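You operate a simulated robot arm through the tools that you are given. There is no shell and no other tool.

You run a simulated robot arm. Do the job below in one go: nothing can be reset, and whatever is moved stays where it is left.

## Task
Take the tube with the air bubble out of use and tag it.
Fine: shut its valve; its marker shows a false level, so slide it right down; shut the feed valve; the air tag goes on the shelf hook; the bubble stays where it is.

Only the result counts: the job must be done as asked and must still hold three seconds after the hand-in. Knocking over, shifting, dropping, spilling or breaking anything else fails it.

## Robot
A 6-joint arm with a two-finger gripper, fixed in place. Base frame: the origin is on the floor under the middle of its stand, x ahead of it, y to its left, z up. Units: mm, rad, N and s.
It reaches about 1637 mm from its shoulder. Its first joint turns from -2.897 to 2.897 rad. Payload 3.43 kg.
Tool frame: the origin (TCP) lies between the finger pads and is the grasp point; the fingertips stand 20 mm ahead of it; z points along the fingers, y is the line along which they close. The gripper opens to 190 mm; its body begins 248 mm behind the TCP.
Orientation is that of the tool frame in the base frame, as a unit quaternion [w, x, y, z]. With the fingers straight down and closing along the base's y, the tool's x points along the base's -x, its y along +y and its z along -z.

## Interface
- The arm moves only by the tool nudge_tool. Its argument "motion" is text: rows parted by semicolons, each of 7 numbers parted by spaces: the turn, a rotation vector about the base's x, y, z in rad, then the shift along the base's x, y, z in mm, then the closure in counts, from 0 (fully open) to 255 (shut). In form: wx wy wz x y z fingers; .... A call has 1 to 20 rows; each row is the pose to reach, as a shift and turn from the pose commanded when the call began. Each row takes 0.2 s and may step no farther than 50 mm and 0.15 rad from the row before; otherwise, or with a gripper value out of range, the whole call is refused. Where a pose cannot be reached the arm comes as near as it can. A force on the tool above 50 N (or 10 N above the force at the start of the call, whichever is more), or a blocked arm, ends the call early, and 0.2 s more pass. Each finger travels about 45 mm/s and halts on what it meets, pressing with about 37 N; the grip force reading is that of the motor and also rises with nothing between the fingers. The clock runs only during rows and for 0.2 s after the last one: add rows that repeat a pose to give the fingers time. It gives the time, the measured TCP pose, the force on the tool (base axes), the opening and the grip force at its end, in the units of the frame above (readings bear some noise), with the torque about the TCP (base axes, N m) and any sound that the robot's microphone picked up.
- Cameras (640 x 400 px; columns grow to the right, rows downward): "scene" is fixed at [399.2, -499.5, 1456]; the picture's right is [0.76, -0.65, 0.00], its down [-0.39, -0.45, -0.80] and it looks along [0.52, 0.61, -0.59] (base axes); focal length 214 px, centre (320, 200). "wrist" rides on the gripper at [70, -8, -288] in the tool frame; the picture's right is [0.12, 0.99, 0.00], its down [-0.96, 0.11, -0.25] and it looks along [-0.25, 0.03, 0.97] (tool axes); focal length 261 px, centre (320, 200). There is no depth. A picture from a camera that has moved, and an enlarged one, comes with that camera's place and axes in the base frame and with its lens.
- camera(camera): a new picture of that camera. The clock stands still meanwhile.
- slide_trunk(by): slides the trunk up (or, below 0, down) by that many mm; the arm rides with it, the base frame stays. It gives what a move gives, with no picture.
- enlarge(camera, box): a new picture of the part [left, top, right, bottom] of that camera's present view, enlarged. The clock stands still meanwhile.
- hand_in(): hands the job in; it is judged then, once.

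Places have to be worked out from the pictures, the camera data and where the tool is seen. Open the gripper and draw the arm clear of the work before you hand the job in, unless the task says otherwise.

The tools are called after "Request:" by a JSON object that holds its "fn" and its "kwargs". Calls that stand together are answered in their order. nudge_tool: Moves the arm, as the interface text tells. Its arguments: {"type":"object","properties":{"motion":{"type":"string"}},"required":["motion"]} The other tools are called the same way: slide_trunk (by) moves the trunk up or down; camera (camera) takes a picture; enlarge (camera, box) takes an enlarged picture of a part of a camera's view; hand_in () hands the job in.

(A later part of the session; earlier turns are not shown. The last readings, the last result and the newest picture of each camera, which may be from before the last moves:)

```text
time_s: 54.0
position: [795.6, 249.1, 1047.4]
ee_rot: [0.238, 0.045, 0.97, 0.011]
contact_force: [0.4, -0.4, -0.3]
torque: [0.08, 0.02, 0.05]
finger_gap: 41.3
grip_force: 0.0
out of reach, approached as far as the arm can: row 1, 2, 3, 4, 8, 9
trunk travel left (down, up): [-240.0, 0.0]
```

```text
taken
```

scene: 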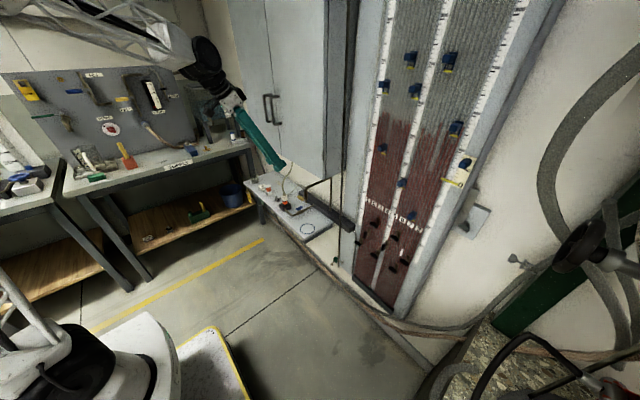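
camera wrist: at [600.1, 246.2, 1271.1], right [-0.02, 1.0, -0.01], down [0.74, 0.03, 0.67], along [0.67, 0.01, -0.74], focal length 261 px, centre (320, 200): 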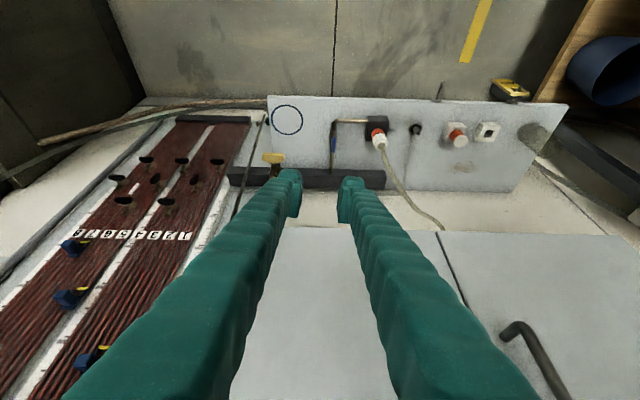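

The tool leans 28° with the fingers straddling toward the blue handle. I descend to a standoff at about (850, 282, 850), steepening the tool slightly.

Request:
{"fn": "nudge_tool", "kwargs": {"motion": "0 0.02 0 10 7 -40 200; 0 0.04 0 21 14 -80 200; 0 0.06 0 32 20 -120 200; 0 0.09 0 43 27 -160 200; 0 0.11 0 54 33 -197 200; 0 0.11 0 54 33 -197 200"}}

Request:
{"fn": "camera", "kwargs": {"camera": "wrist"}}

Request:
{"fn": "enlarge", "kwargs": {"camera": "scene", "box": [240, 130, 340, 230]}}

```text
time_s: 55.4
position: [850.8, 280.1, 849.3]
ee_rot: [0.185, 0.046, 0.982, 0.007]
contact_force: [-0.2, 0.1, 0.1]
torque: [0.0, 0.02, 0.0]
finger_gap: 40.9
grip_force: 0.0
trunk travel left (down, up): [-240.0, 0.0]
```

```text
taken
camera wrist: at [679.3, 279.3, 1092.3], right [-0.02, 1.0, -0.01], down [0.81, 0.03, 0.58], along [0.58, 0.01, -0.81], focal length 261 px, centre (320, 200)
```

wrist: 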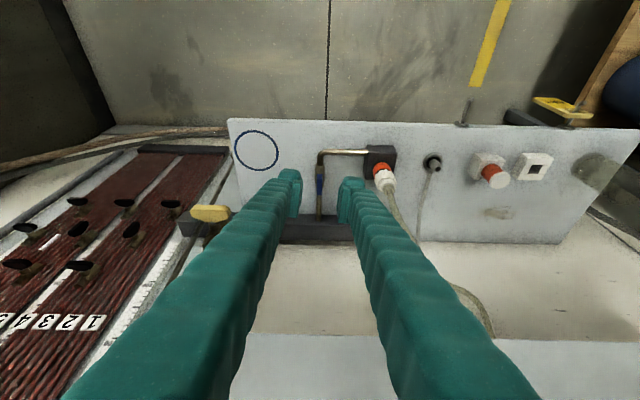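

```text
4.00 times, centred on (290, 180) of scene
camera zoom: at [399.2, -499.5, 1456.0], right [0.76, -0.65, 0.0], down [-0.39, -0.45, -0.8], along [0.52, 0.61, -0.59], focal length 858 px, centre (440, 280)
```

zoom: 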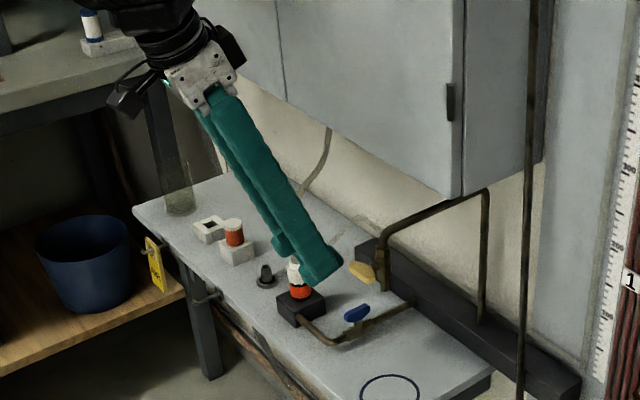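

Request:
{"fn": "enlarge", "kwargs": {"camera": "wrist", "box": [270, 130, 400, 240]}}

Request:
{"fn": "enlarge", "kwargs": {"camera": "scene", "box": [300, 185, 350, 225]}}

```text
3.64 times, centred on (335, 185) of wrist
camera zoom: at [679.3, 279.3, 1092.3], right [-0.02, 1.0, -0.01], down [0.81, 0.03, 0.58], along [0.58, 0.01, -0.81], focal length 948 px, centre (266, 254)
```

zoom: 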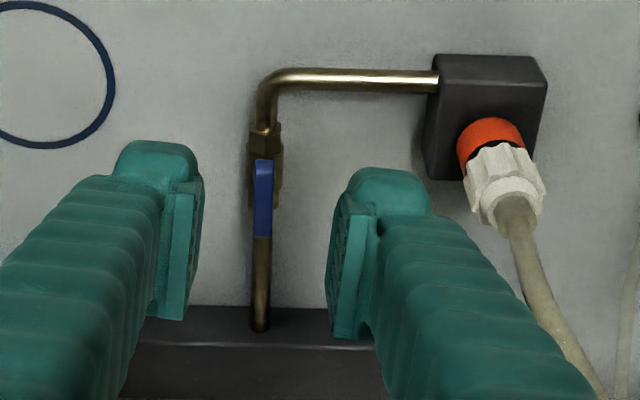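

```text
10.00 times, centred on (325, 205) of scene
camera zoom: at [399.2, -499.5, 1456.0], right [0.76, -0.65, 0.0], down [-0.39, -0.45, -0.8], along [0.52, 0.61, -0.59], focal length 2145 px, centre (270, 150)
```

zoom: 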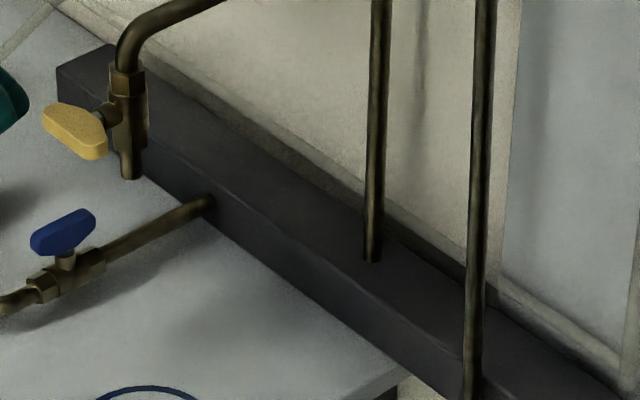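

The blue handle is at about (916, 279, 719), 42 mm long along x. I descend in line with the tool to straddle it, stopping first at z≈762 to look.

Request:
{"fn": "nudge_tool", "kwargs": {"motion": "0 0 0 16 0 -30 200; 0 0 0 32 -1 -60 200; 0 0 0 46 -1 -87 200; 0 0 0 46 -1 -87 200"}}

Request:
{"fn": "enlarge", "kwargs": {"camera": "wrist", "box": [260, 130, 400, 240]}}

Request:
{"fn": "enlarge", "kwargs": {"camera": "scene", "box": [270, 160, 350, 230]}}

```text
time_s: 56.4
position: [895.0, 280.1, 762.4]
ee_rot: [0.185, 0.045, 0.982, 0.009]
contact_force: [0.5, -0.7, -0.1]
torque: [0.0, 0.02, 0.03]
finger_gap: 40.8
grip_force: 0.1
trunk travel left (down, up): [-240.0, 0.0]
```

```text
3.64 times, centred on (330, 185) of wrist
camera zoom: at [725.8, 278.1, 1006.6], right [-0.03, 1.0, -0.01], down [0.81, 0.03, 0.58], along [0.58, 0.01, -0.81], focal length 948 px, centre (284, 254)
```

zoom: 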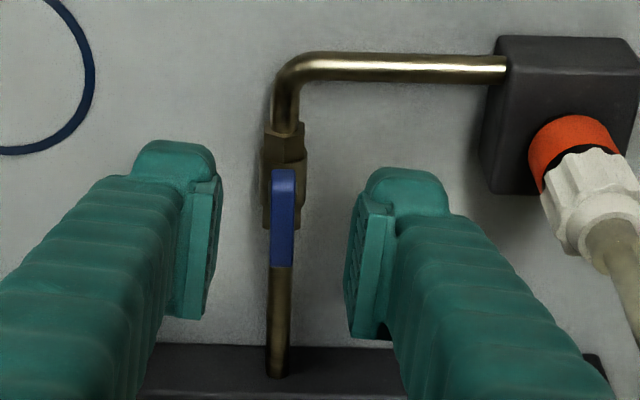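

```text
5.71 times, centred on (310, 195) of scene
camera zoom: at [399.2, -499.5, 1456.0], right [0.76, -0.65, 0.0], down [-0.39, -0.45, -0.8], along [0.52, 0.61, -0.59], focal length 1226 px, centre (377, 229)
```

zoom: 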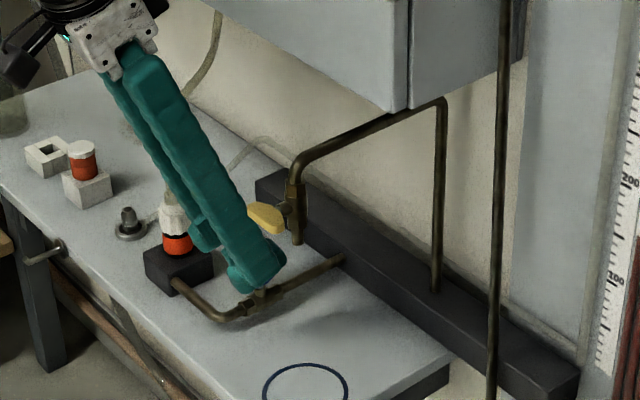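

The handle is centred between the fingers. I descend to TCP (911, 280, 732) with the handle between the pads.

Request:
{"fn": "nudge_tool", "kwargs": {"motion": "0 0 0 5 0 -10 200; 0 0 0 10 0 -20 200; 0 0 0 15 0 -30 200; 0 0 0 15 0 -30 215; 0 0 0 15 0 -30 225; 0 0 0 15 0 -30 225"}}

Request:
{"fn": "enlarge", "kwargs": {"camera": "wrist", "box": [260, 130, 400, 240]}}

Request:
{"fn": "enlarge", "kwargs": {"camera": "scene", "box": [290, 180, 340, 220]}}

```text
time_s: 57.8
position: [911.2, 280.3, 732.9]
ee_rot: [0.185, 0.045, 0.982, 0.01]
contact_force: [0.0, -0.3, 0.5]
torque: [-0.04, -0.02, -0.03]
finger_gap: 22.5
grip_force: 0.1
trunk travel left (down, up): [-240.0, 0.0]
```

```text
3.64 times, centred on (330, 185) of wrist
camera zoom: at [740.9, 277.7, 976.7], right [-0.03, 1.0, -0.01], down [0.81, 0.03, 0.58], along [0.58, 0.01, -0.81], focal length 948 px, centre (284, 254)
```

zoom: 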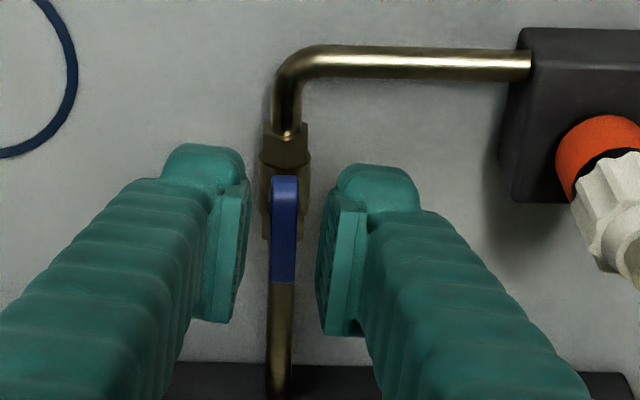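

```text
10.00 times, centred on (315, 200) of scene
camera zoom: at [399.2, -499.5, 1456.0], right [0.76, -0.65, 0.0], down [-0.39, -0.45, -0.8], along [0.52, 0.61, -0.59], focal length 2145 px, centre (370, 200)
```

zoom: 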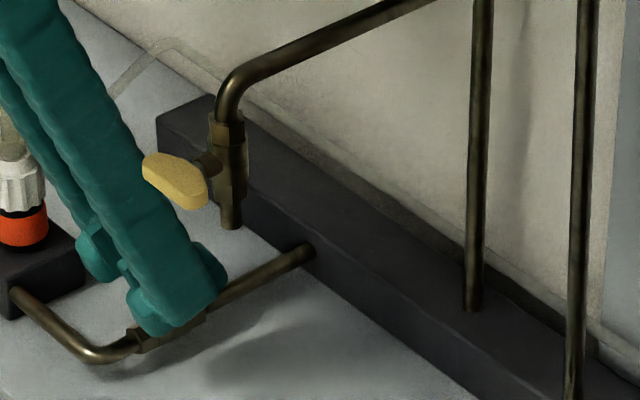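

The handle lies on the tool axis. I close the fingers onto it and check the gap and forces.

Request:
{"fn": "nudge_tool", "kwargs": {"motion": "0 0 0 0 0 0 240; 0 0 0 0 0 0 255; 0 0 0 0 0 0 255; 0 0 0 0 0 0 255"}}

Request:
{"fn": "enlarge", "kwargs": {"camera": "wrist", "box": [260, 130, 400, 240]}}

```text
time_s: 58.8
position: [911.6, 279.0, 734.0]
ee_rot: [0.185, 0.046, 0.982, 0.009]
contact_force: [-1.4, -2.4, -1.0]
torque: [-0.03, -0.01, -0.02]
finger_gap: 7.1
grip_force: 40.8
trunk travel left (down, up): [-240.0, 0.0]
```

```text
3.64 times, centred on (330, 185) of wrist
camera zoom: at [740.9, 277.5, 976.6], right [-0.03, 1.0, -0.01], down [0.81, 0.03, 0.58], along [0.58, 0.01, -0.81], focal length 948 px, centre (284, 254)
```

zoom: 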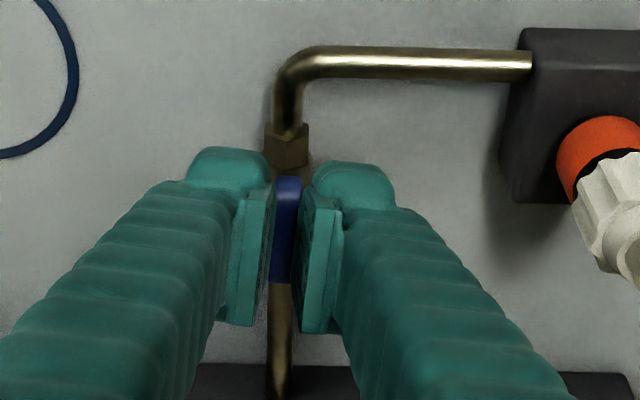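

Well gripped (7 mm, small forces). I roll clockwise (seen from above) about the tool axis by 0.3 rad as a first test.

Request:
{"fn": "nudge_tool", "kwargs": {"motion": "0.0364 0 -0.0933 0 0 0 255; 0.0728 0 -0.1866 0 0 0 255; 0.1092 -0.001 -0.28 0 0 0 255; 0.1092 -0.001 -0.28 0 0 0 255"}}

Request:
{"fn": "enlarge", "kwargs": {"camera": "wrist", "box": [260, 130, 400, 240]}}

```text
time_s: 59.8
position: [910.2, 279.7, 734.5]
ee_rot: [0.183, 0.192, 0.963, 0.037]
contact_force: [-3.2, 0.6, 8.2]
torque: [0.15, 0.19, -0.02]
finger_gap: 5.9
grip_force: 39.3
trunk travel left (down, up): [-240.0, 0.0]
```

```text
3.64 times, centred on (330, 185) of wrist
camera zoom: at [742.7, 298.9, 978.3], right [0.25, 0.96, 0.1], down [0.78, -0.26, 0.57], along [0.58, -0.07, -0.81], focal length 948 px, centre (284, 254)
```

zoom: 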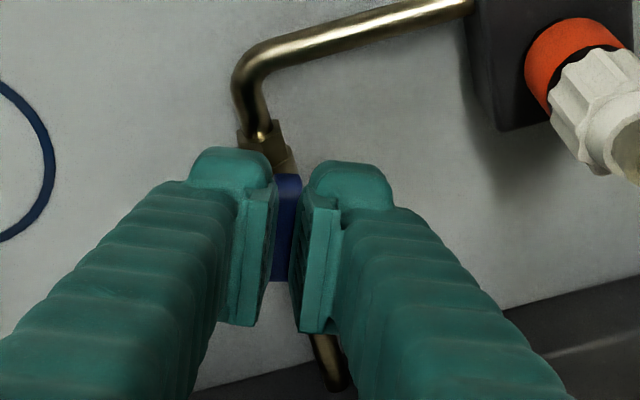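

The handle turns with the fingers and there is no stop in this sense. I continue by 0.45 rad, raising the tool by 3 mm.

Request:
{"fn": "nudge_tool", "kwargs": {"motion": "0.0364 0 -0.0933 0 0 1 255; 0.0728 -0.0005 -0.1866 0 0 2 255; 0.1092 -0.001 -0.28 0 0 3 255; 0.1456 -0.001 -0.373 0 0 3 255; 0.164 -0.001 -0.42 0 0 3 255; 0.164 -0.001 -0.42 0 0 3 255"}}

Request:
{"fn": "enlarge", "kwargs": {"camera": "wrist", "box": [260, 130, 400, 240]}}

Request:
{"fn": "enlarge", "kwargs": {"camera": "scene", "box": [280, 170, 340, 220]}}

```text
time_s: 61.2
position: [910.1, 277.7, 736.2]
ee_rot: [0.17, 0.403, 0.896, 0.077]
contact_force: [-2.7, -2.8, 7.7]
torque: [0.08, 0.06, -0.03]
finger_gap: 5.9
grip_force: 33.7
trunk travel left (down, up): [-240.0, 0.0]
```

```text
3.64 times, centred on (330, 185) of wrist
camera zoom: at [756.7, 326.2, 985.8], right [0.62, 0.75, 0.24], down [0.58, -0.64, 0.5], along [0.53, -0.16, -0.83], focal length 948 px, centre (284, 254)
```

zoom: 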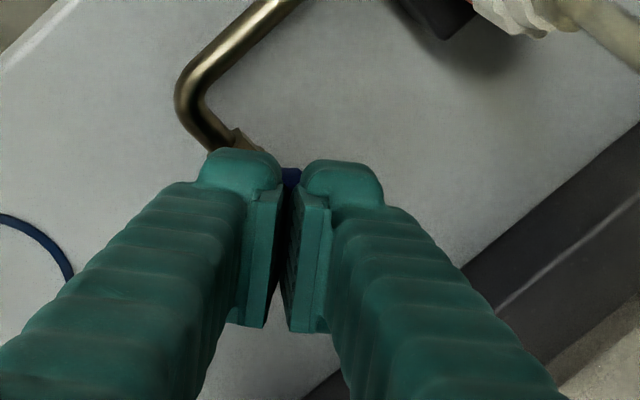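

```text
8.00 times, centred on (310, 195) of scene
camera zoom: at [399.2, -499.5, 1456.0], right [0.76, -0.65, 0.0], down [-0.39, -0.45, -0.8], along [0.52, 0.61, -0.59], focal length 1716 px, centre (400, 240)
```

zoom: 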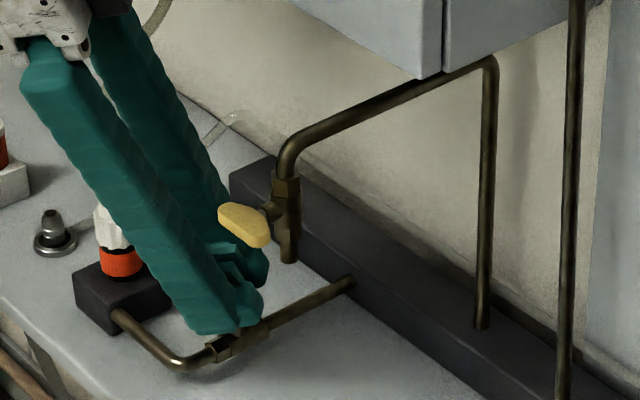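

Handle is at about 46°. I continue another 0.4 rad and raise 2 mm more.

Request:
{"fn": "nudge_tool", "kwargs": {"motion": "0.0364 0 -0.0933 0 1 1 255; 0.0728 -0.0005 -0.1866 0 1 2 255; 0.1092 -0.001 -0.28 0 1 2 255; 0.1456 -0.001 -0.373 0 1 2 255; 0.1456 -0.001 -0.373 0 1 2 255"}}

Request:
{"fn": "enlarge", "kwargs": {"camera": "wrist", "box": [260, 130, 400, 240]}}

Request:
{"fn": "enlarge", "kwargs": {"camera": "scene", "box": [290, 180, 340, 220]}}

```text
time_s: 62.4
position: [911.3, 281.4, 738.6]
ee_rot: [0.152, 0.572, 0.798, 0.108]
contact_force: [-0.1, 0.1, 0.9]
torque: [0.01, 0.0, -0.01]
finger_gap: 0.0
grip_force: 34.2
trunk travel left (down, up): [-240.0, 0.0]
```

```text
3.64 times, centred on (330, 185) of wrist
camera zoom: at [777.8, 345.0, 995.8], right [0.84, 0.43, 0.33], down [0.3, -0.87, 0.38], along [0.45, -0.22, -0.86], focal length 948 px, centre (284, 254)
```

zoom: 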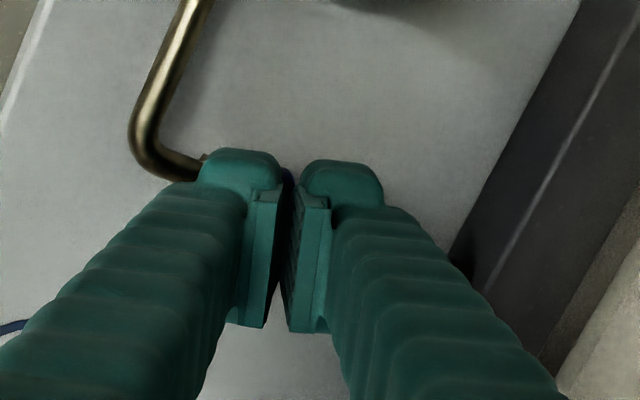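

```text
10.00 times, centred on (315, 200) of scene
camera zoom: at [399.2, -499.5, 1456.0], right [0.76, -0.65, 0.0], down [-0.39, -0.45, -0.8], along [0.52, 0.61, -0.59], focal length 2145 px, centre (370, 200)
```

zoom: 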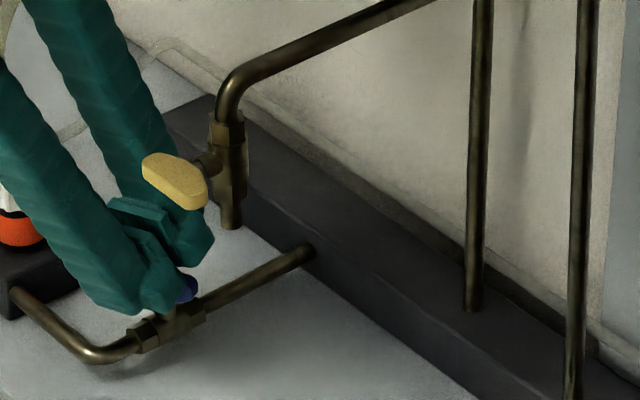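

The pads slipped off over the top of the handle (gap 0). I lift 25 mm, open and look at the handle's angle.

Request:
{"fn": "nudge_tool", "kwargs": {"motion": "0 0 0 -3 0 10 255; 0 0 0 -8 0 25 230; 0 0 0 -8 0 25 200; 0 0 0 -8 0 25 200; 0 0 0 -8 0 25 200"}}

Request:
{"fn": "enlarge", "kwargs": {"camera": "wrist", "box": [250, 110, 410, 240]}}

Request:
{"fn": "enlarge", "kwargs": {"camera": "scene", "box": [290, 180, 340, 220]}}

```text
time_s: 63.6
position: [903.8, 280.8, 763.6]
ee_rot: [0.152, 0.573, 0.798, 0.109]
contact_force: [0.6, 0.6, 0.0]
torque: [0.02, -0.03, 0.0]
finger_gap: 41.3
grip_force: 0.1
trunk travel left (down, up): [-240.0, 0.0]
```

```text
3.08 times, centred on (330, 175) of wrist
camera zoom: at [770.0, 344.9, 1020.8], right [0.84, 0.43, 0.33], down [0.3, -0.87, 0.38], along [0.46, -0.22, -0.86], focal length 802 px, centre (289, 277)
```

zoom: 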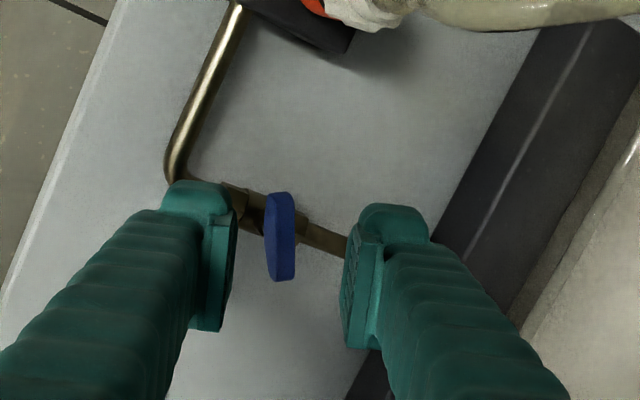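

```text
10.00 times, centred on (315, 200) of scene
camera zoom: at [399.2, -499.5, 1456.0], right [0.76, -0.65, 0.0], down [-0.39, -0.45, -0.8], along [0.52, 0.61, -0.59], focal length 2145 px, centre (370, 200)
```

zoom: 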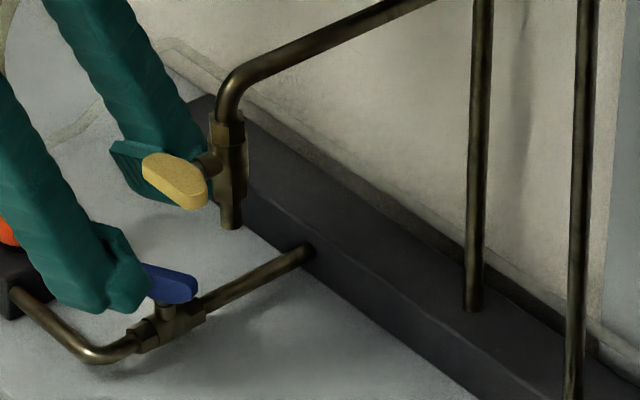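

The handle followed to about 70°. I lower again along the tool axis so the pads straddle it deeper, with a moderate gap to use them as a fork.

Request:
{"fn": "nudge_tool", "kwargs": {"motion": "0 0 0 -4 -1.7 -2 225; 0 0 0 -1 -1.7 -10 225; 0 0 0 3 -1.7 -20 225; 0 0 0 5 -1.7 -26 225; 0 0 0 6.7 -1.7 -30 225; 0 0 0 6.7 -1.7 -30 225"}}

Request:
{"fn": "enlarge", "kwargs": {"camera": "wrist", "box": [250, 110, 410, 240]}}

Request:
{"fn": "enlarge", "kwargs": {"camera": "scene", "box": [290, 180, 340, 220]}}

```text
time_s: 65.0
position: [909.5, 277.8, 733.1]
ee_rot: [0.151, 0.574, 0.797, 0.108]
contact_force: [0.7, -0.1, 0.0]
torque: [0.01, 0.01, -0.03]
finger_gap: 22.4
grip_force: 0.0
trunk travel left (down, up): [-240.0, 0.0]
```

```text
3.08 times, centred on (330, 175) of wrist
camera zoom: at [776.4, 342.8, 990.9], right [0.84, 0.43, 0.33], down [0.3, -0.87, 0.38], along [0.46, -0.22, -0.86], focal length 802 px, centre (289, 277)
```

zoom: 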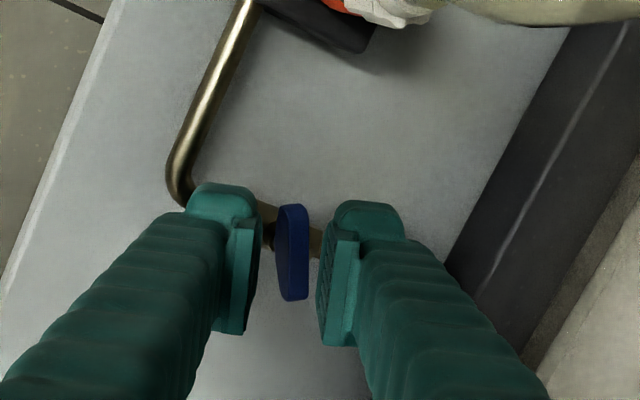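

```text
10.00 times, centred on (315, 200) of scene
camera zoom: at [399.2, -499.5, 1456.0], right [0.76, -0.65, 0.0], down [-0.39, -0.45, -0.8], along [0.52, 0.61, -0.59], focal length 2145 px, centre (370, 200)
```

zoom: 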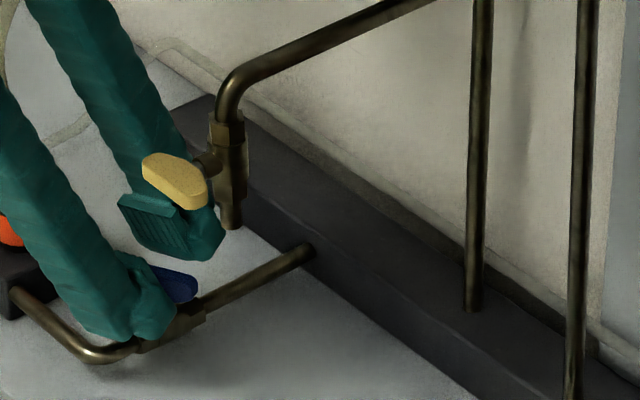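

The handle is between the pads again. I narrow the gap to ~13 mm as a fork and roll on toward crosswise.

Request:
{"fn": "nudge_tool", "kwargs": {"motion": "0 0 0 0 0 0 237; 0 0 0 0 0 0 237; 0.0366 0 -0.0928 0 0 0 237; 0.0732 0 -0.1856 0 0 0 237; 0.1098 0 -0.2784 0 0 0 237; 0.1281 0 -0.3248 0 0 0 237; 0.1281 0 -0.3248 0 0 0 237"}}

Request:
{"fn": "enlarge", "kwargs": {"camera": "wrist", "box": [250, 110, 410, 240]}}

Request:
{"fn": "enlarge", "kwargs": {"camera": "scene", "box": [290, 180, 340, 220]}}

```text
time_s: 66.6
position: [910.3, 278.7, 733.1]
ee_rot: [0.131, 0.703, 0.686, 0.133]
contact_force: [0.2, -0.3, 0.8]
torque: [0.01, -0.01, 0.01]
finger_gap: 13.6
grip_force: 0.0
trunk travel left (down, up): [-240.0, 0.0]
```

```text
3.08 times, centred on (330, 175) of wrist
camera zoom: at [798.6, 349.7, 999.6], right [0.93, 0.1, 0.37], down [0.0, -0.96, 0.27], along [0.38, -0.25, -0.89], focal length 802 px, centre (289, 277)
```

zoom: 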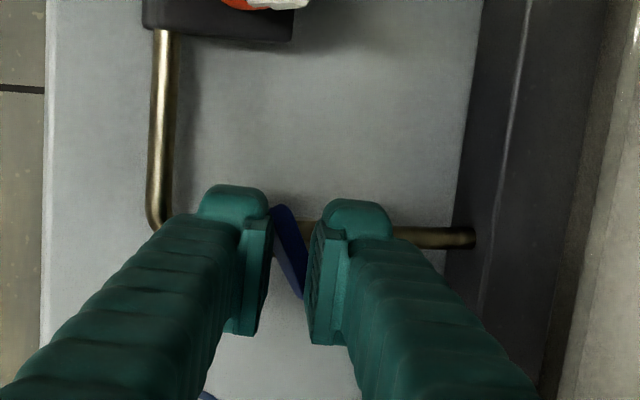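

```text
10.00 times, centred on (315, 200) of scene
camera zoom: at [399.2, -499.5, 1456.0], right [0.76, -0.65, 0.0], down [-0.39, -0.45, -0.8], along [0.52, 0.61, -0.59], focal length 2145 px, centre (370, 200)
```

zoom: 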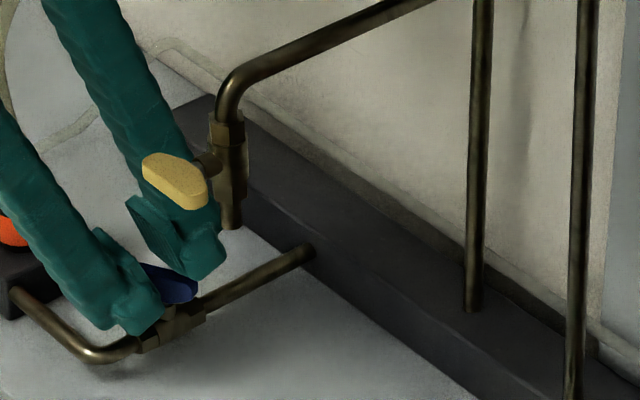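

The tool is at ~91°, the handle lies slanted in the fork gap. I close the fingers so that the pads square it up.

Request:
{"fn": "nudge_tool", "kwargs": {"motion": "0 0 0 0 0 0 245; 0 0 0 0 0 0 255; 0 0 0 0 0 0 255; 0 0 0 0 0 0 255"}}

Request:
{"fn": "enlarge", "kwargs": {"camera": "wrist", "box": [250, 110, 410, 240]}}

Request:
{"fn": "enlarge", "kwargs": {"camera": "scene", "box": [290, 180, 340, 220]}}

```text
time_s: 67.6
position: [910.9, 278.2, 733.0]
ee_rot: [0.131, 0.703, 0.687, 0.133]
contact_force: [-0.5, 0.6, -0.1]
torque: [-0.01, 0.04, 0.03]
finger_gap: 0.0
grip_force: 34.5
trunk travel left (down, up): [-240.0, 0.0]
```

```text
3.08 times, centred on (330, 175) of wrist
camera zoom: at [798.6, 349.6, 999.6], right [0.93, 0.1, 0.37], down [0.0, -0.96, 0.27], along [0.38, -0.25, -0.89], focal length 802 px, centre (289, 277)
```

zoom: 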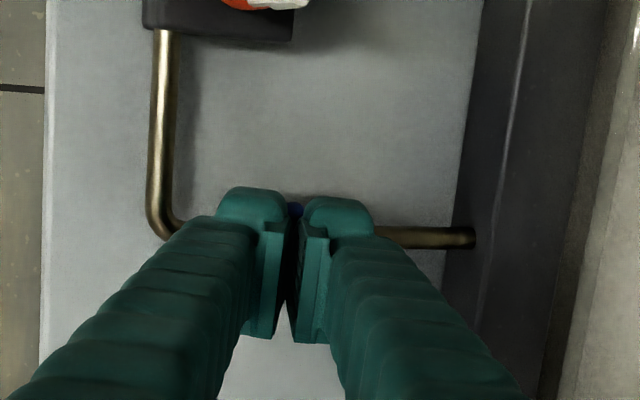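

```text
10.00 times, centred on (315, 200) of scene
camera zoom: at [399.2, -499.5, 1456.0], right [0.76, -0.65, 0.0], down [-0.39, -0.45, -0.8], along [0.52, 0.61, -0.59], focal length 2145 px, centre (370, 200)
```

zoom: 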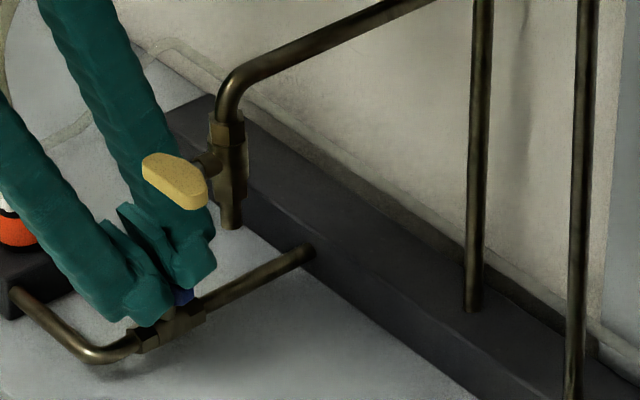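

The pads closed just above the handle again, so its top is lower than I assumed (about z≈714). I lift slightly, open, and look again.

Request:
{"fn": "nudge_tool", "kwargs": {"motion": "0 0 0 -3 0 8 255; 0 0 0 -6 0 16 230; 0 0 0 -6 0 16 205; 0 0 0 -6 0 16 205; 0 0 0 -6 0 16 205"}}

Request:
{"fn": "enlarge", "kwargs": {"camera": "wrist", "box": [250, 110, 410, 240]}}

Request:
{"fn": "enlarge", "kwargs": {"camera": "scene", "box": [290, 180, 340, 220]}}

```text
time_s: 68.8
position: [903.9, 279.0, 748.5]
ee_rot: [0.13, 0.702, 0.687, 0.133]
contact_force: [-0.1, 0.2, 0.5]
torque: [0.02, 0.0, 0.01]
finger_gap: 37.3
grip_force: 0.0
trunk travel left (down, up): [-240.0, 0.0]
```

```text
3.08 times, centred on (330, 175) of wrist
camera zoom: at [792.3, 350.1, 1015.3], right [0.93, 0.1, 0.37], down [0.0, -0.96, 0.27], along [0.38, -0.25, -0.89], focal length 802 px, centre (289, 277)
```

zoom: 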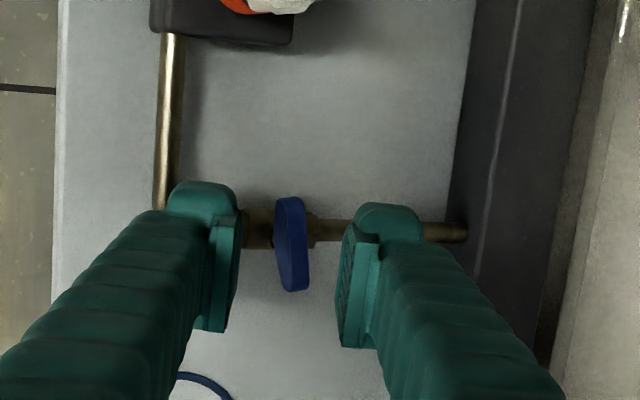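

```text
10.00 times, centred on (315, 200) of scene
camera zoom: at [399.2, -499.5, 1456.0], right [0.76, -0.65, 0.0], down [-0.39, -0.45, -0.8], along [0.52, 0.61, -0.59], focal length 2145 px, centre (370, 200)
```

zoom: 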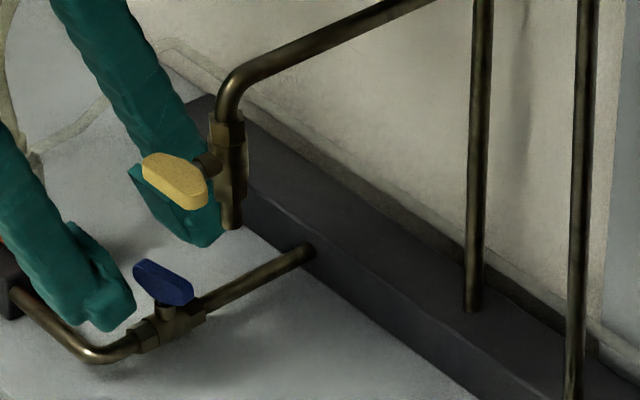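

The handle stands at about 77° now; its centre is near (919, 279, 708). I lower further along the tool axis to TCP z≈724 and grip again.

Request:
{"fn": "nudge_tool", "kwargs": {"motion": "0 0 0 2 0.4 -5 215; 0 0 0 5 0.4 -12 220; 0 0 0 7 0.4 -18 220; 0 0 0 9.3 0.4 -24.5 220; 0 0 0 9.3 0.4 -24.5 220"}}

Request:
{"fn": "enlarge", "kwargs": {"camera": "wrist", "box": [250, 110, 410, 240]}}

Request:
{"fn": "enlarge", "kwargs": {"camera": "scene", "box": [290, 180, 340, 220]}}

```text
time_s: 70.0
position: [912.4, 279.8, 725.1]
ee_rot: [0.131, 0.702, 0.687, 0.133]
contact_force: [-0.3, 0.0, 0.6]
torque: [0.04, -0.01, 0.0]
finger_gap: 25.9
grip_force: 0.1
trunk travel left (down, up): [-240.0, 0.0]
```

```text
3.08 times, centred on (330, 175) of wrist
camera zoom: at [801.7, 350.0, 991.0], right [0.93, 0.1, 0.37], down [0.0, -0.96, 0.27], along [0.38, -0.25, -0.89], focal length 802 px, centre (289, 277)
```

zoom: 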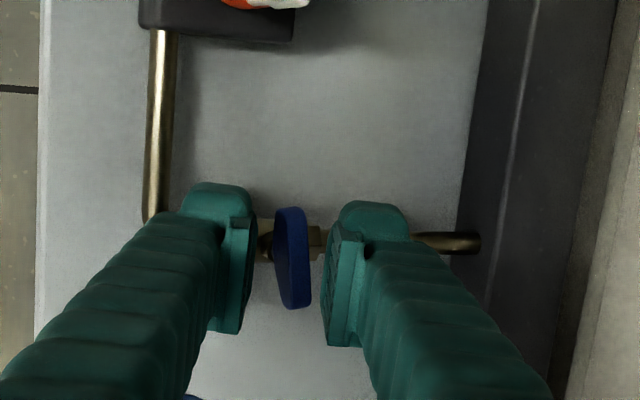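

```text
10.00 times, centred on (315, 200) of scene
camera zoom: at [399.2, -499.5, 1456.0], right [0.76, -0.65, 0.0], down [-0.39, -0.45, -0.8], along [0.52, 0.61, -0.59], focal length 2145 px, centre (370, 200)
```

zoom: 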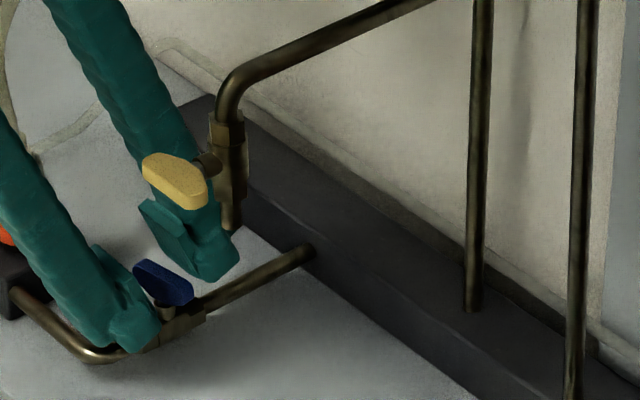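

Handle is now deeper between the pads. I close the fingers on it.

Request:
{"fn": "nudge_tool", "kwargs": {"motion": "0 0 0 0 0 0 237; 0 0 0 0 0 0 248; 0 0 0 0 0 0 255; 0 0 0 0 0 0 255"}}

Request:
{"fn": "enlarge", "kwargs": {"camera": "wrist", "box": [250, 110, 410, 240]}}

Request:
{"fn": "enlarge", "kwargs": {"camera": "scene", "box": [290, 180, 340, 220]}}

```text
time_s: 71.0
position: [915.3, 278.8, 726.9]
ee_rot: [0.131, 0.702, 0.686, 0.135]
contact_force: [34.3, -10.6, 21.3]
torque: [-0.71, -0.47, 0.4]
finger_gap: 7.9
grip_force: 42.1
trunk travel left (down, up): [-240.0, 0.0]
```

```text
3.08 times, centred on (330, 175) of wrist
camera zoom: at [803.1, 349.3, 993.0], right [0.92, 0.1, 0.37], down [-0.01, -0.96, 0.26], along [0.38, -0.25, -0.89], focal length 802 px, centre (289, 277)
```

zoom: 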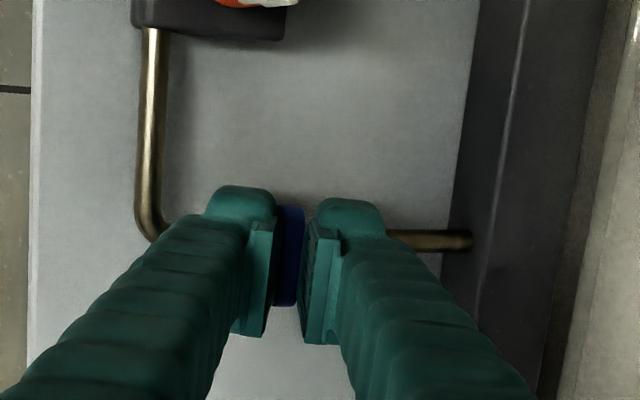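

```text
10.00 times, centred on (315, 200) of scene
camera zoom: at [399.2, -499.5, 1456.0], right [0.76, -0.65, 0.0], down [-0.39, -0.45, -0.8], along [0.52, 0.61, -0.59], focal length 2145 px, centre (370, 200)
```

zoom: 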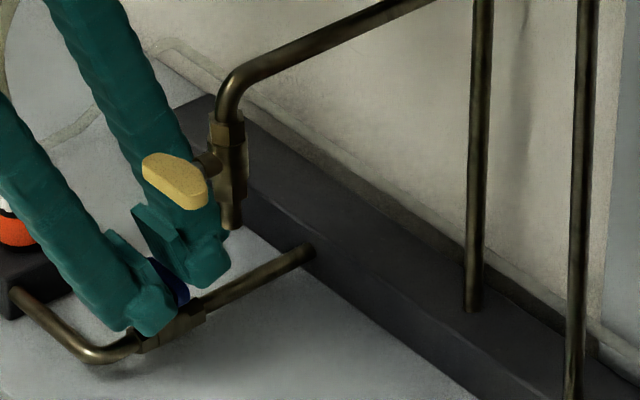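

The handle is held (7.9 mm) and squared up. I relieve the +x force and roll slightly further to feel the closed stop.

Request:
{"fn": "nudge_tool", "kwargs": {"motion": "0 0 0 3 -0.5 1 255; 0 0 0 3 -0.5 1 255; 0.011 0 -0.028 3 -0.5 1 255; 0.022 0 -0.056 3 -0.5 1 255; 0.022 0 -0.056 3 -0.5 1 255"}}

```text
time_s: 72.2
position: [916.0, 280.1, 728.3]
ee_rot: [0.126, 0.722, 0.666, 0.137]
contact_force: [7.7, -12.9, 35.7]
torque: [-0.32, -0.27, 1.26]
finger_gap: 8.7
grip_force: 42.6
trunk travel left (down, up): [-240.0, 0.0]
```

Torque about z reached +1.3 N·m: the feed valve is at its closed stop. I open the fingers and withdraw along the tool axis.

Request:
{"fn": "nudge_tool", "kwargs": {"motion": "-0.011 0 0.028 0 0 0 255; -0.022 0 0.056 -1 0 0 235; -0.022 0 0.056 -1 0 0 210; -0.022 0 0.056 -1 0 0 200; -0.022 0 0.056 -1 0 0 200; -0.022 0 0.056 -9 0 20 200; -0.022 0 0.056 -17 0 40 200; -0.022 0 0.056 -32 0 80 200; -0.022 0 0.056 -47 0 120 200; -0.022 0 0.056 -47 0 120 200"}}

Request:
{"fn": "enlarge", "kwargs": {"camera": "wrist", "box": [250, 110, 410, 240]}}

Request:
{"fn": "enlarge", "kwargs": {"camera": "scene", "box": [280, 170, 340, 220]}}

```text
time_s: 74.4
position: [868.2, 278.3, 845.6]
ee_rot: [0.132, 0.703, 0.686, 0.133]
contact_force: [-0.1, -0.3, -0.8]
torque: [0.02, -0.02, -0.02]
finger_gap: 41.0
grip_force: 0.1
trunk travel left (down, up): [-240.0, 0.0]
```

```text
3.08 times, centred on (330, 175) of wrist
camera zoom: at [756.5, 349.3, 1111.7], right [0.93, 0.1, 0.37], down [-0.01, -0.96, 0.27], along [0.38, -0.25, -0.89], focal length 802 px, centre (289, 277)
```

zoom: 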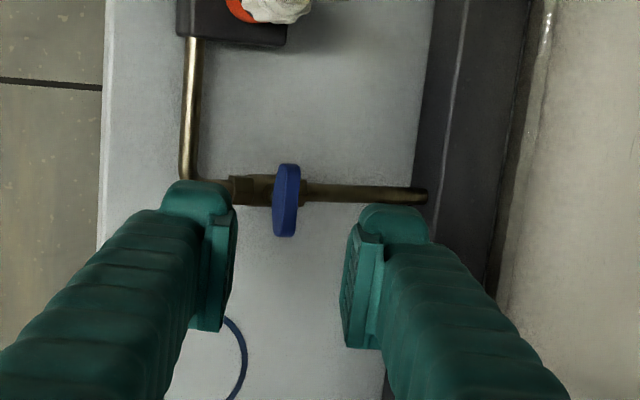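

```text
8.00 times, centred on (310, 195) of scene
camera zoom: at [399.2, -499.5, 1456.0], right [0.76, -0.65, 0.0], down [-0.39, -0.45, -0.8], along [0.52, 0.61, -0.59], focal length 1716 px, centre (400, 240)
```

zoom: 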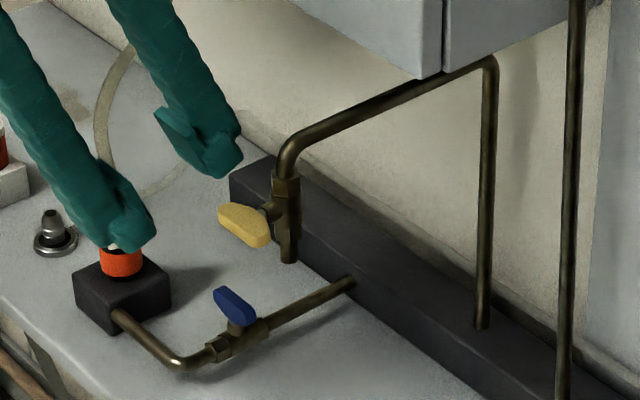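

The blue handle is now square across its pipe. Next the tag: I return the tool to straight down with fingers closing along y, moving to about (720, 600, 900) in front of the shelf.

Request:
{"fn": "nudge_tool", "kwargs": {"motion": "-0.027 0.027 0.143 -14 30 5 200; -0.054 0.054 0.286 -28 60 10 200; -0.081 0.081 0.43 -42 90 15 180; -0.108 0.108 0.573 -56 120 20 150; -0.135 0.135 0.716 -70 150 25 120; -0.163 0.161 0.859 -84 180 30 100; -0.19 0.188 1.002 -98 210 35 100; -0.217 0.215 1.145 -112 240 40 100; -0.244 0.242 1.289 -126 270 45 100; -0.271 0.269 1.432 -140 300 50 100; -0.298 0.296 1.575 -148 322 54 100; -0.298 0.296 1.575 -148 322 54 100"}}

Request:
{"fn": "camera", "kwargs": {"camera": "wrist"}}

Request:
{"fn": "camera", "kwargs": {"camera": "scene"}}

```text
time_s: 77.0
position: [709.8, 590.0, 877.8]
ee_rot: [0.108, -0.002, 0.992, -0.065]
contact_force: [-0.3, 0.1, 0.3]
torque: [-0.02, 0.0, 0.01]
finger_gap: 115.7
grip_force: 0.0
out of reach, approached as far as the arm can: row 1, 2, 3, 4, 5, 6, 7, 8, 9, 10, 11, 12
trunk travel left (down, up): [-240.0, 0.0]
```

```text
taken
camera wrist: at [580.5, 618.1, 1143.5], right [-0.11, 0.98, -0.15], down [0.89, 0.16, 0.43], along [0.45, -0.09, -0.89], focal length 261 px, centre (320, 200)
```

wrist: 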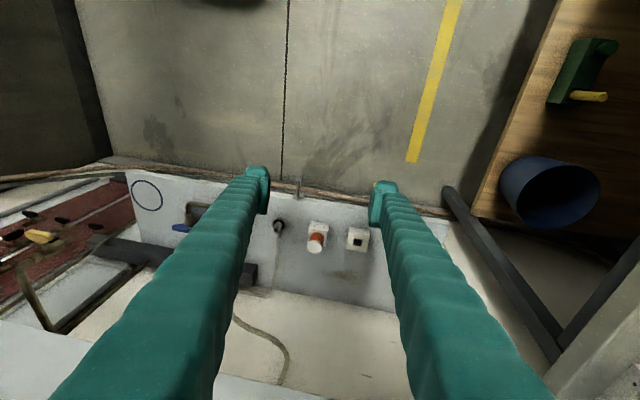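

```text
taken
```

scene: 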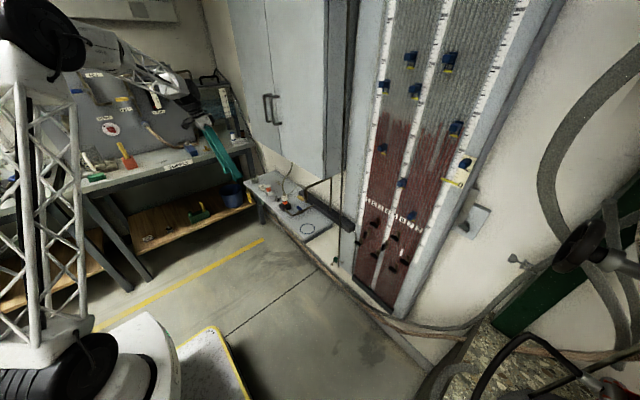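

With the trunk at the top the arm is too folded here. I move up and square the tool, then lower the trunk.

Request:
{"fn": "nudge_tool", "kwargs": {"motion": "0.03 0.05 0 0 10 40 100; 0.06 0.1 -0.001 0 20 80 100; 0.1 0.16 -0.002 0 30 120 100; 0.13 0.216 -0.004 0 40 160 100; 0.13 0.216 -0.004 0 40 160 100"}}

Request:
{"fn": "slide_trunk", "kwargs": {"by": -170}}

Request:
{"fn": "camera", "kwargs": {"camera": "wrist"}}

```text
time_s: 78.2
position: [704.8, 626.4, 1026.2]
ee_rot: [0.114, 0.001, 0.99, -0.079]
contact_force: [-0.4, 0.0, 0.1]
torque: [0.03, 0.03, -0.01]
finger_gap: 115.6
grip_force: 0.0
out of reach, approached as far as the arm can: row 1, 2, 3, 4, 5
trunk travel left (down, up): [-240.0, 0.0]
```

```text
time_s: 80.2
position: [704.5, 625.7, 854.9]
ee_rot: [0.114, 0.001, 0.99, -0.078]
contact_force: [0.6, -0.6, 0.0]
torque: [0.01, -0.02, -0.01]
finger_gap: 115.8
grip_force: 0.1
trunk travel left (down, up): [-70.0, 170.0]
```

```text
taken
camera wrist: at [571.8, 661.1, 1118.6], right [-0.1, 0.98, -0.18], down [0.88, 0.17, 0.44], along [0.46, -0.12, -0.88], focal length 261 px, centre (320, 200)
```

wrist: 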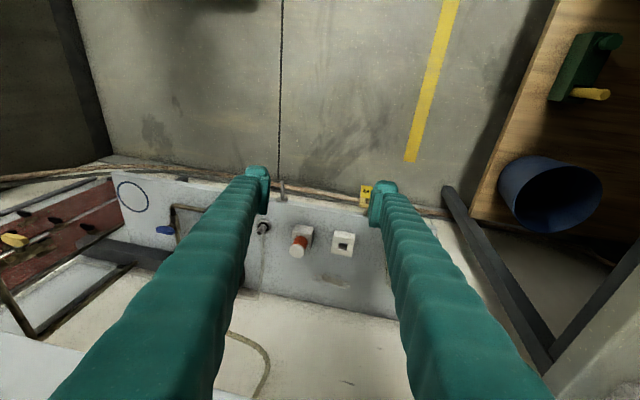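

The wrist cannot go fully vertical in this configuration, but leaning forward is fine. I set a 40° forward lean with the fingers closing along y and move to about (690, 690, 770), in front of the tag.

Request:
{"fn": "nudge_tool", "kwargs": {"motion": "0.037 -0.117 0.014 -4 16 -20 100; 0.074 -0.234 0.028 -8 32 -40 100; 0.11 -0.351 0.042 -12 48 -60 100; 0.1475 -0.468 0.056 -14 64 -85 100; 0.1475 -0.468 0.056 -14 64 -85 100"}}

Request:
{"fn": "camera", "kwargs": {"camera": "wrist"}}

Request:
{"fn": "camera", "kwargs": {"camera": "scene"}}

```text
time_s: 81.4
position: [689.9, 689.2, 770.0]
ee_rot: [0.342, -0.001, 0.94, 0.001]
contact_force: [0.3, 0.0, -0.1]
torque: [0.02, 0.0, -0.04]
finger_gap: 115.6
grip_force: 0.0
trunk travel left (down, up): [-70.0, 170.0]
```

```text
taken
camera wrist: at [452.0, 680.9, 946.0], right [-0.09, 0.99, -0.08], down [0.58, 0.11, 0.81], along [0.81, 0.03, -0.58], focal length 261 px, centre (320, 200)
```

wrist: 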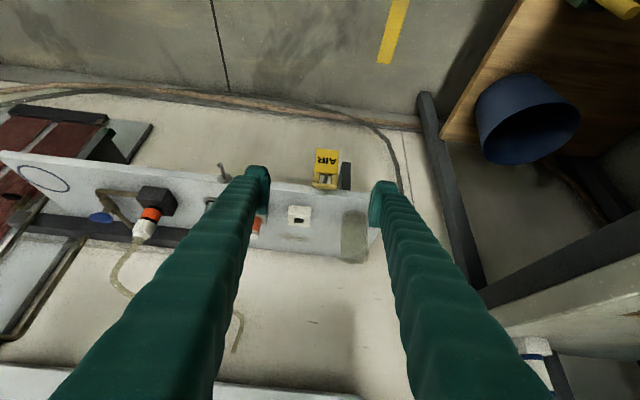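

```text
taken
```

scene: 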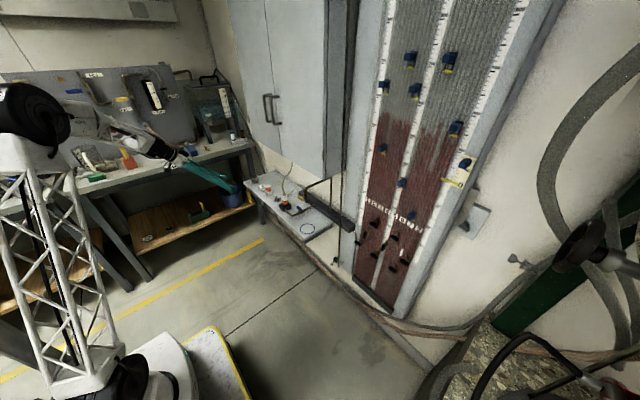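

That pose was reached exactly and the tag is between the fingers in the view. I enlarge the tag and both hooks.

Request:
{"fn": "enlarge", "kwargs": {"camera": "wrist", "box": [270, 130, 380, 210]}}

Request:
{"fn": "enlarge", "kwargs": {"camera": "wrist", "box": [200, 140, 280, 200]}}

Request:
{"fn": "enlarge", "kwargs": {"camera": "scene", "box": [235, 170, 295, 220]}}

```text
5.00 times, centred on (325, 170) of wrist
camera zoom: at [452.0, 680.9, 946.0], right [-0.09, 0.99, -0.08], down [0.58, 0.11, 0.81], along [0.81, 0.03, -0.58], focal length 1303 px, centre (295, 350)
```

zoom: 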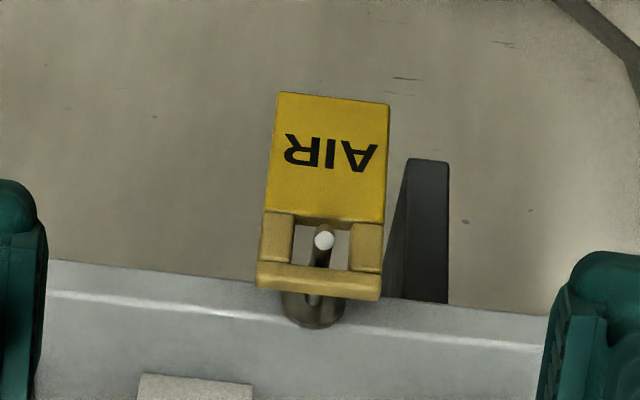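

```text
6.67 times, centred on (240, 170) of wrist
camera zoom: at [452.0, 680.9, 946.0], right [-0.09, 0.99, -0.08], down [0.58, 0.11, 0.81], along [0.81, 0.03, -0.58], focal length 1738 px, centre (853, 400)
```

zoom: 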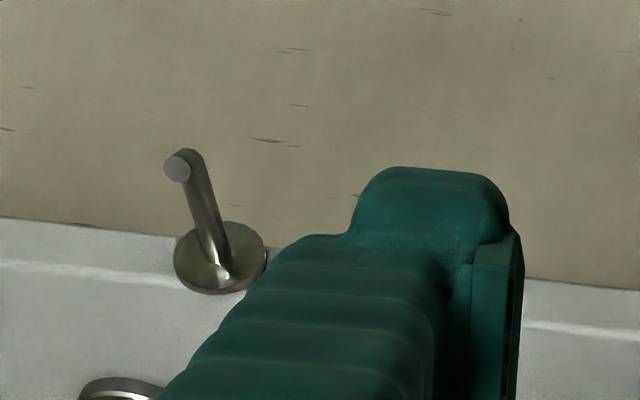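

```text
8.00 times, centred on (265, 195) of scene
camera zoom: at [399.2, -499.5, 1456.0], right [0.76, -0.65, 0.0], down [-0.39, -0.45, -0.8], along [0.52, 0.61, -0.59], focal length 1716 px, centre (760, 240)
```

zoom: 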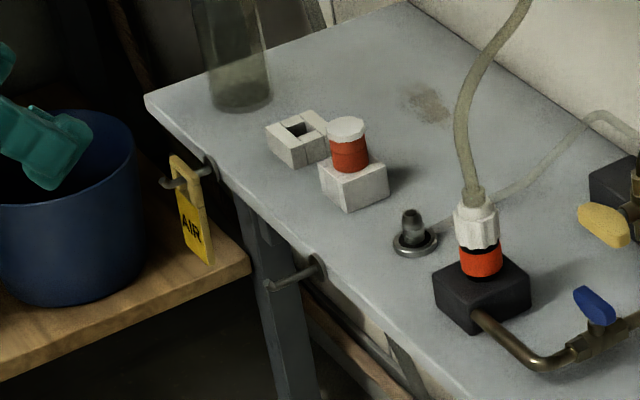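

I enlarge both hooks in the scene view strongly to read the hook profile and the tag's loop.

Request:
{"fn": "enlarge", "kwargs": {"camera": "scene", "box": [252, 186, 268, 206]}}

Request:
{"fn": "enlarge", "kwargs": {"camera": "scene", "box": [264, 198, 280, 210]}}

Request:
{"fn": "enlarge", "kwargs": {"camera": "wrist", "box": [310, 160, 345, 198]}}

Request:
{"fn": "enlarge", "kwargs": {"camera": "wrist", "box": [212, 158, 242, 188]}}

```text
16.00 times, centred on (260, 196) of scene
camera zoom: at [399.2, -499.5, 1456.0], right [0.76, -0.65, 0.0], down [-0.39, -0.45, -0.8], along [0.52, 0.61, -0.59], focal length 3432 px, centre (1280, 264)
```

zoom: 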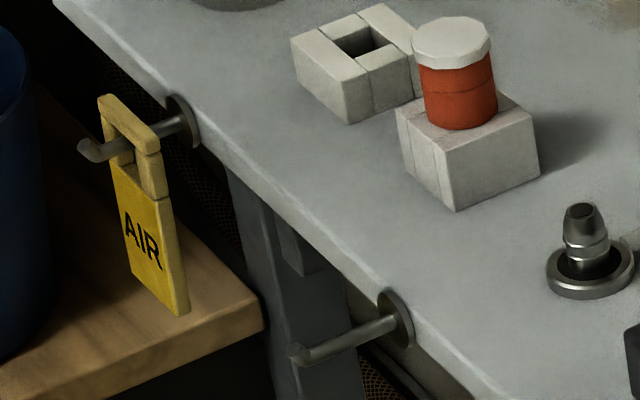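

```text
16.00 times, centred on (272, 204) of scene
camera zoom: at [399.2, -499.5, 1456.0], right [0.76, -0.65, 0.0], down [-0.39, -0.45, -0.8], along [0.52, 0.61, -0.59], focal length 3432 px, centre (1088, 136)
```

zoom: 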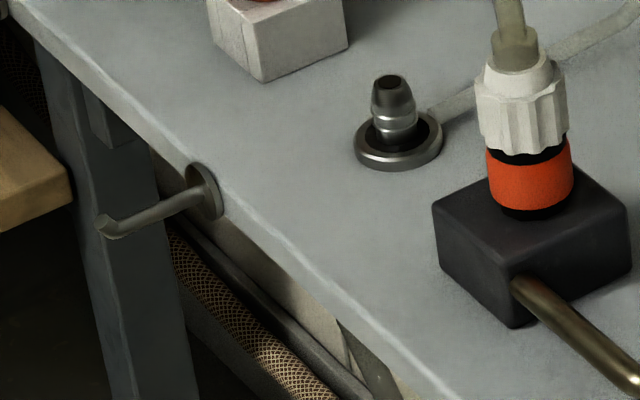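

```text
10.53 times, centred on (328, 179) of wrist
camera zoom: at [452.0, 680.9, 946.0], right [-0.09, 0.99, -0.08], down [0.58, 0.11, 0.81], along [0.81, 0.03, -0.58], focal length 2744 px, centre (241, 421)
```

zoom: 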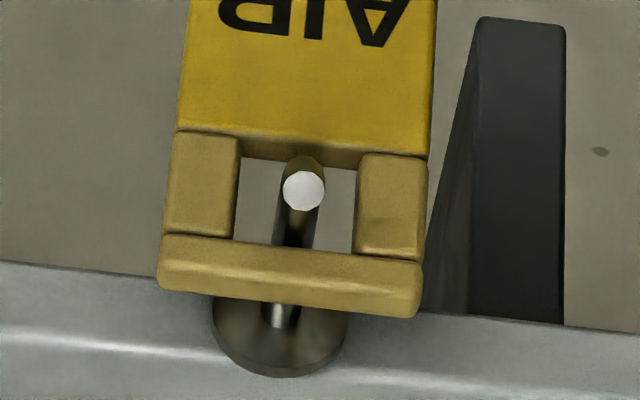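

```text
13.33 times, centred on (227, 173) of wrist
camera zoom: at [452.0, 680.9, 946.0], right [-0.09, 0.99, -0.08], down [0.58, 0.11, 0.81], along [0.81, 0.03, -0.58], focal length 3475 px, centre (1560, 560)
```

zoom: 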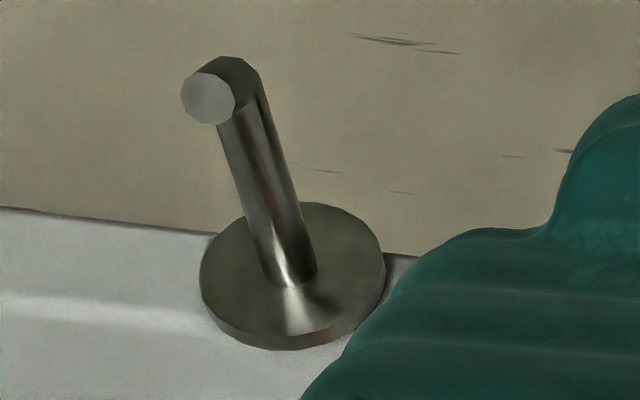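

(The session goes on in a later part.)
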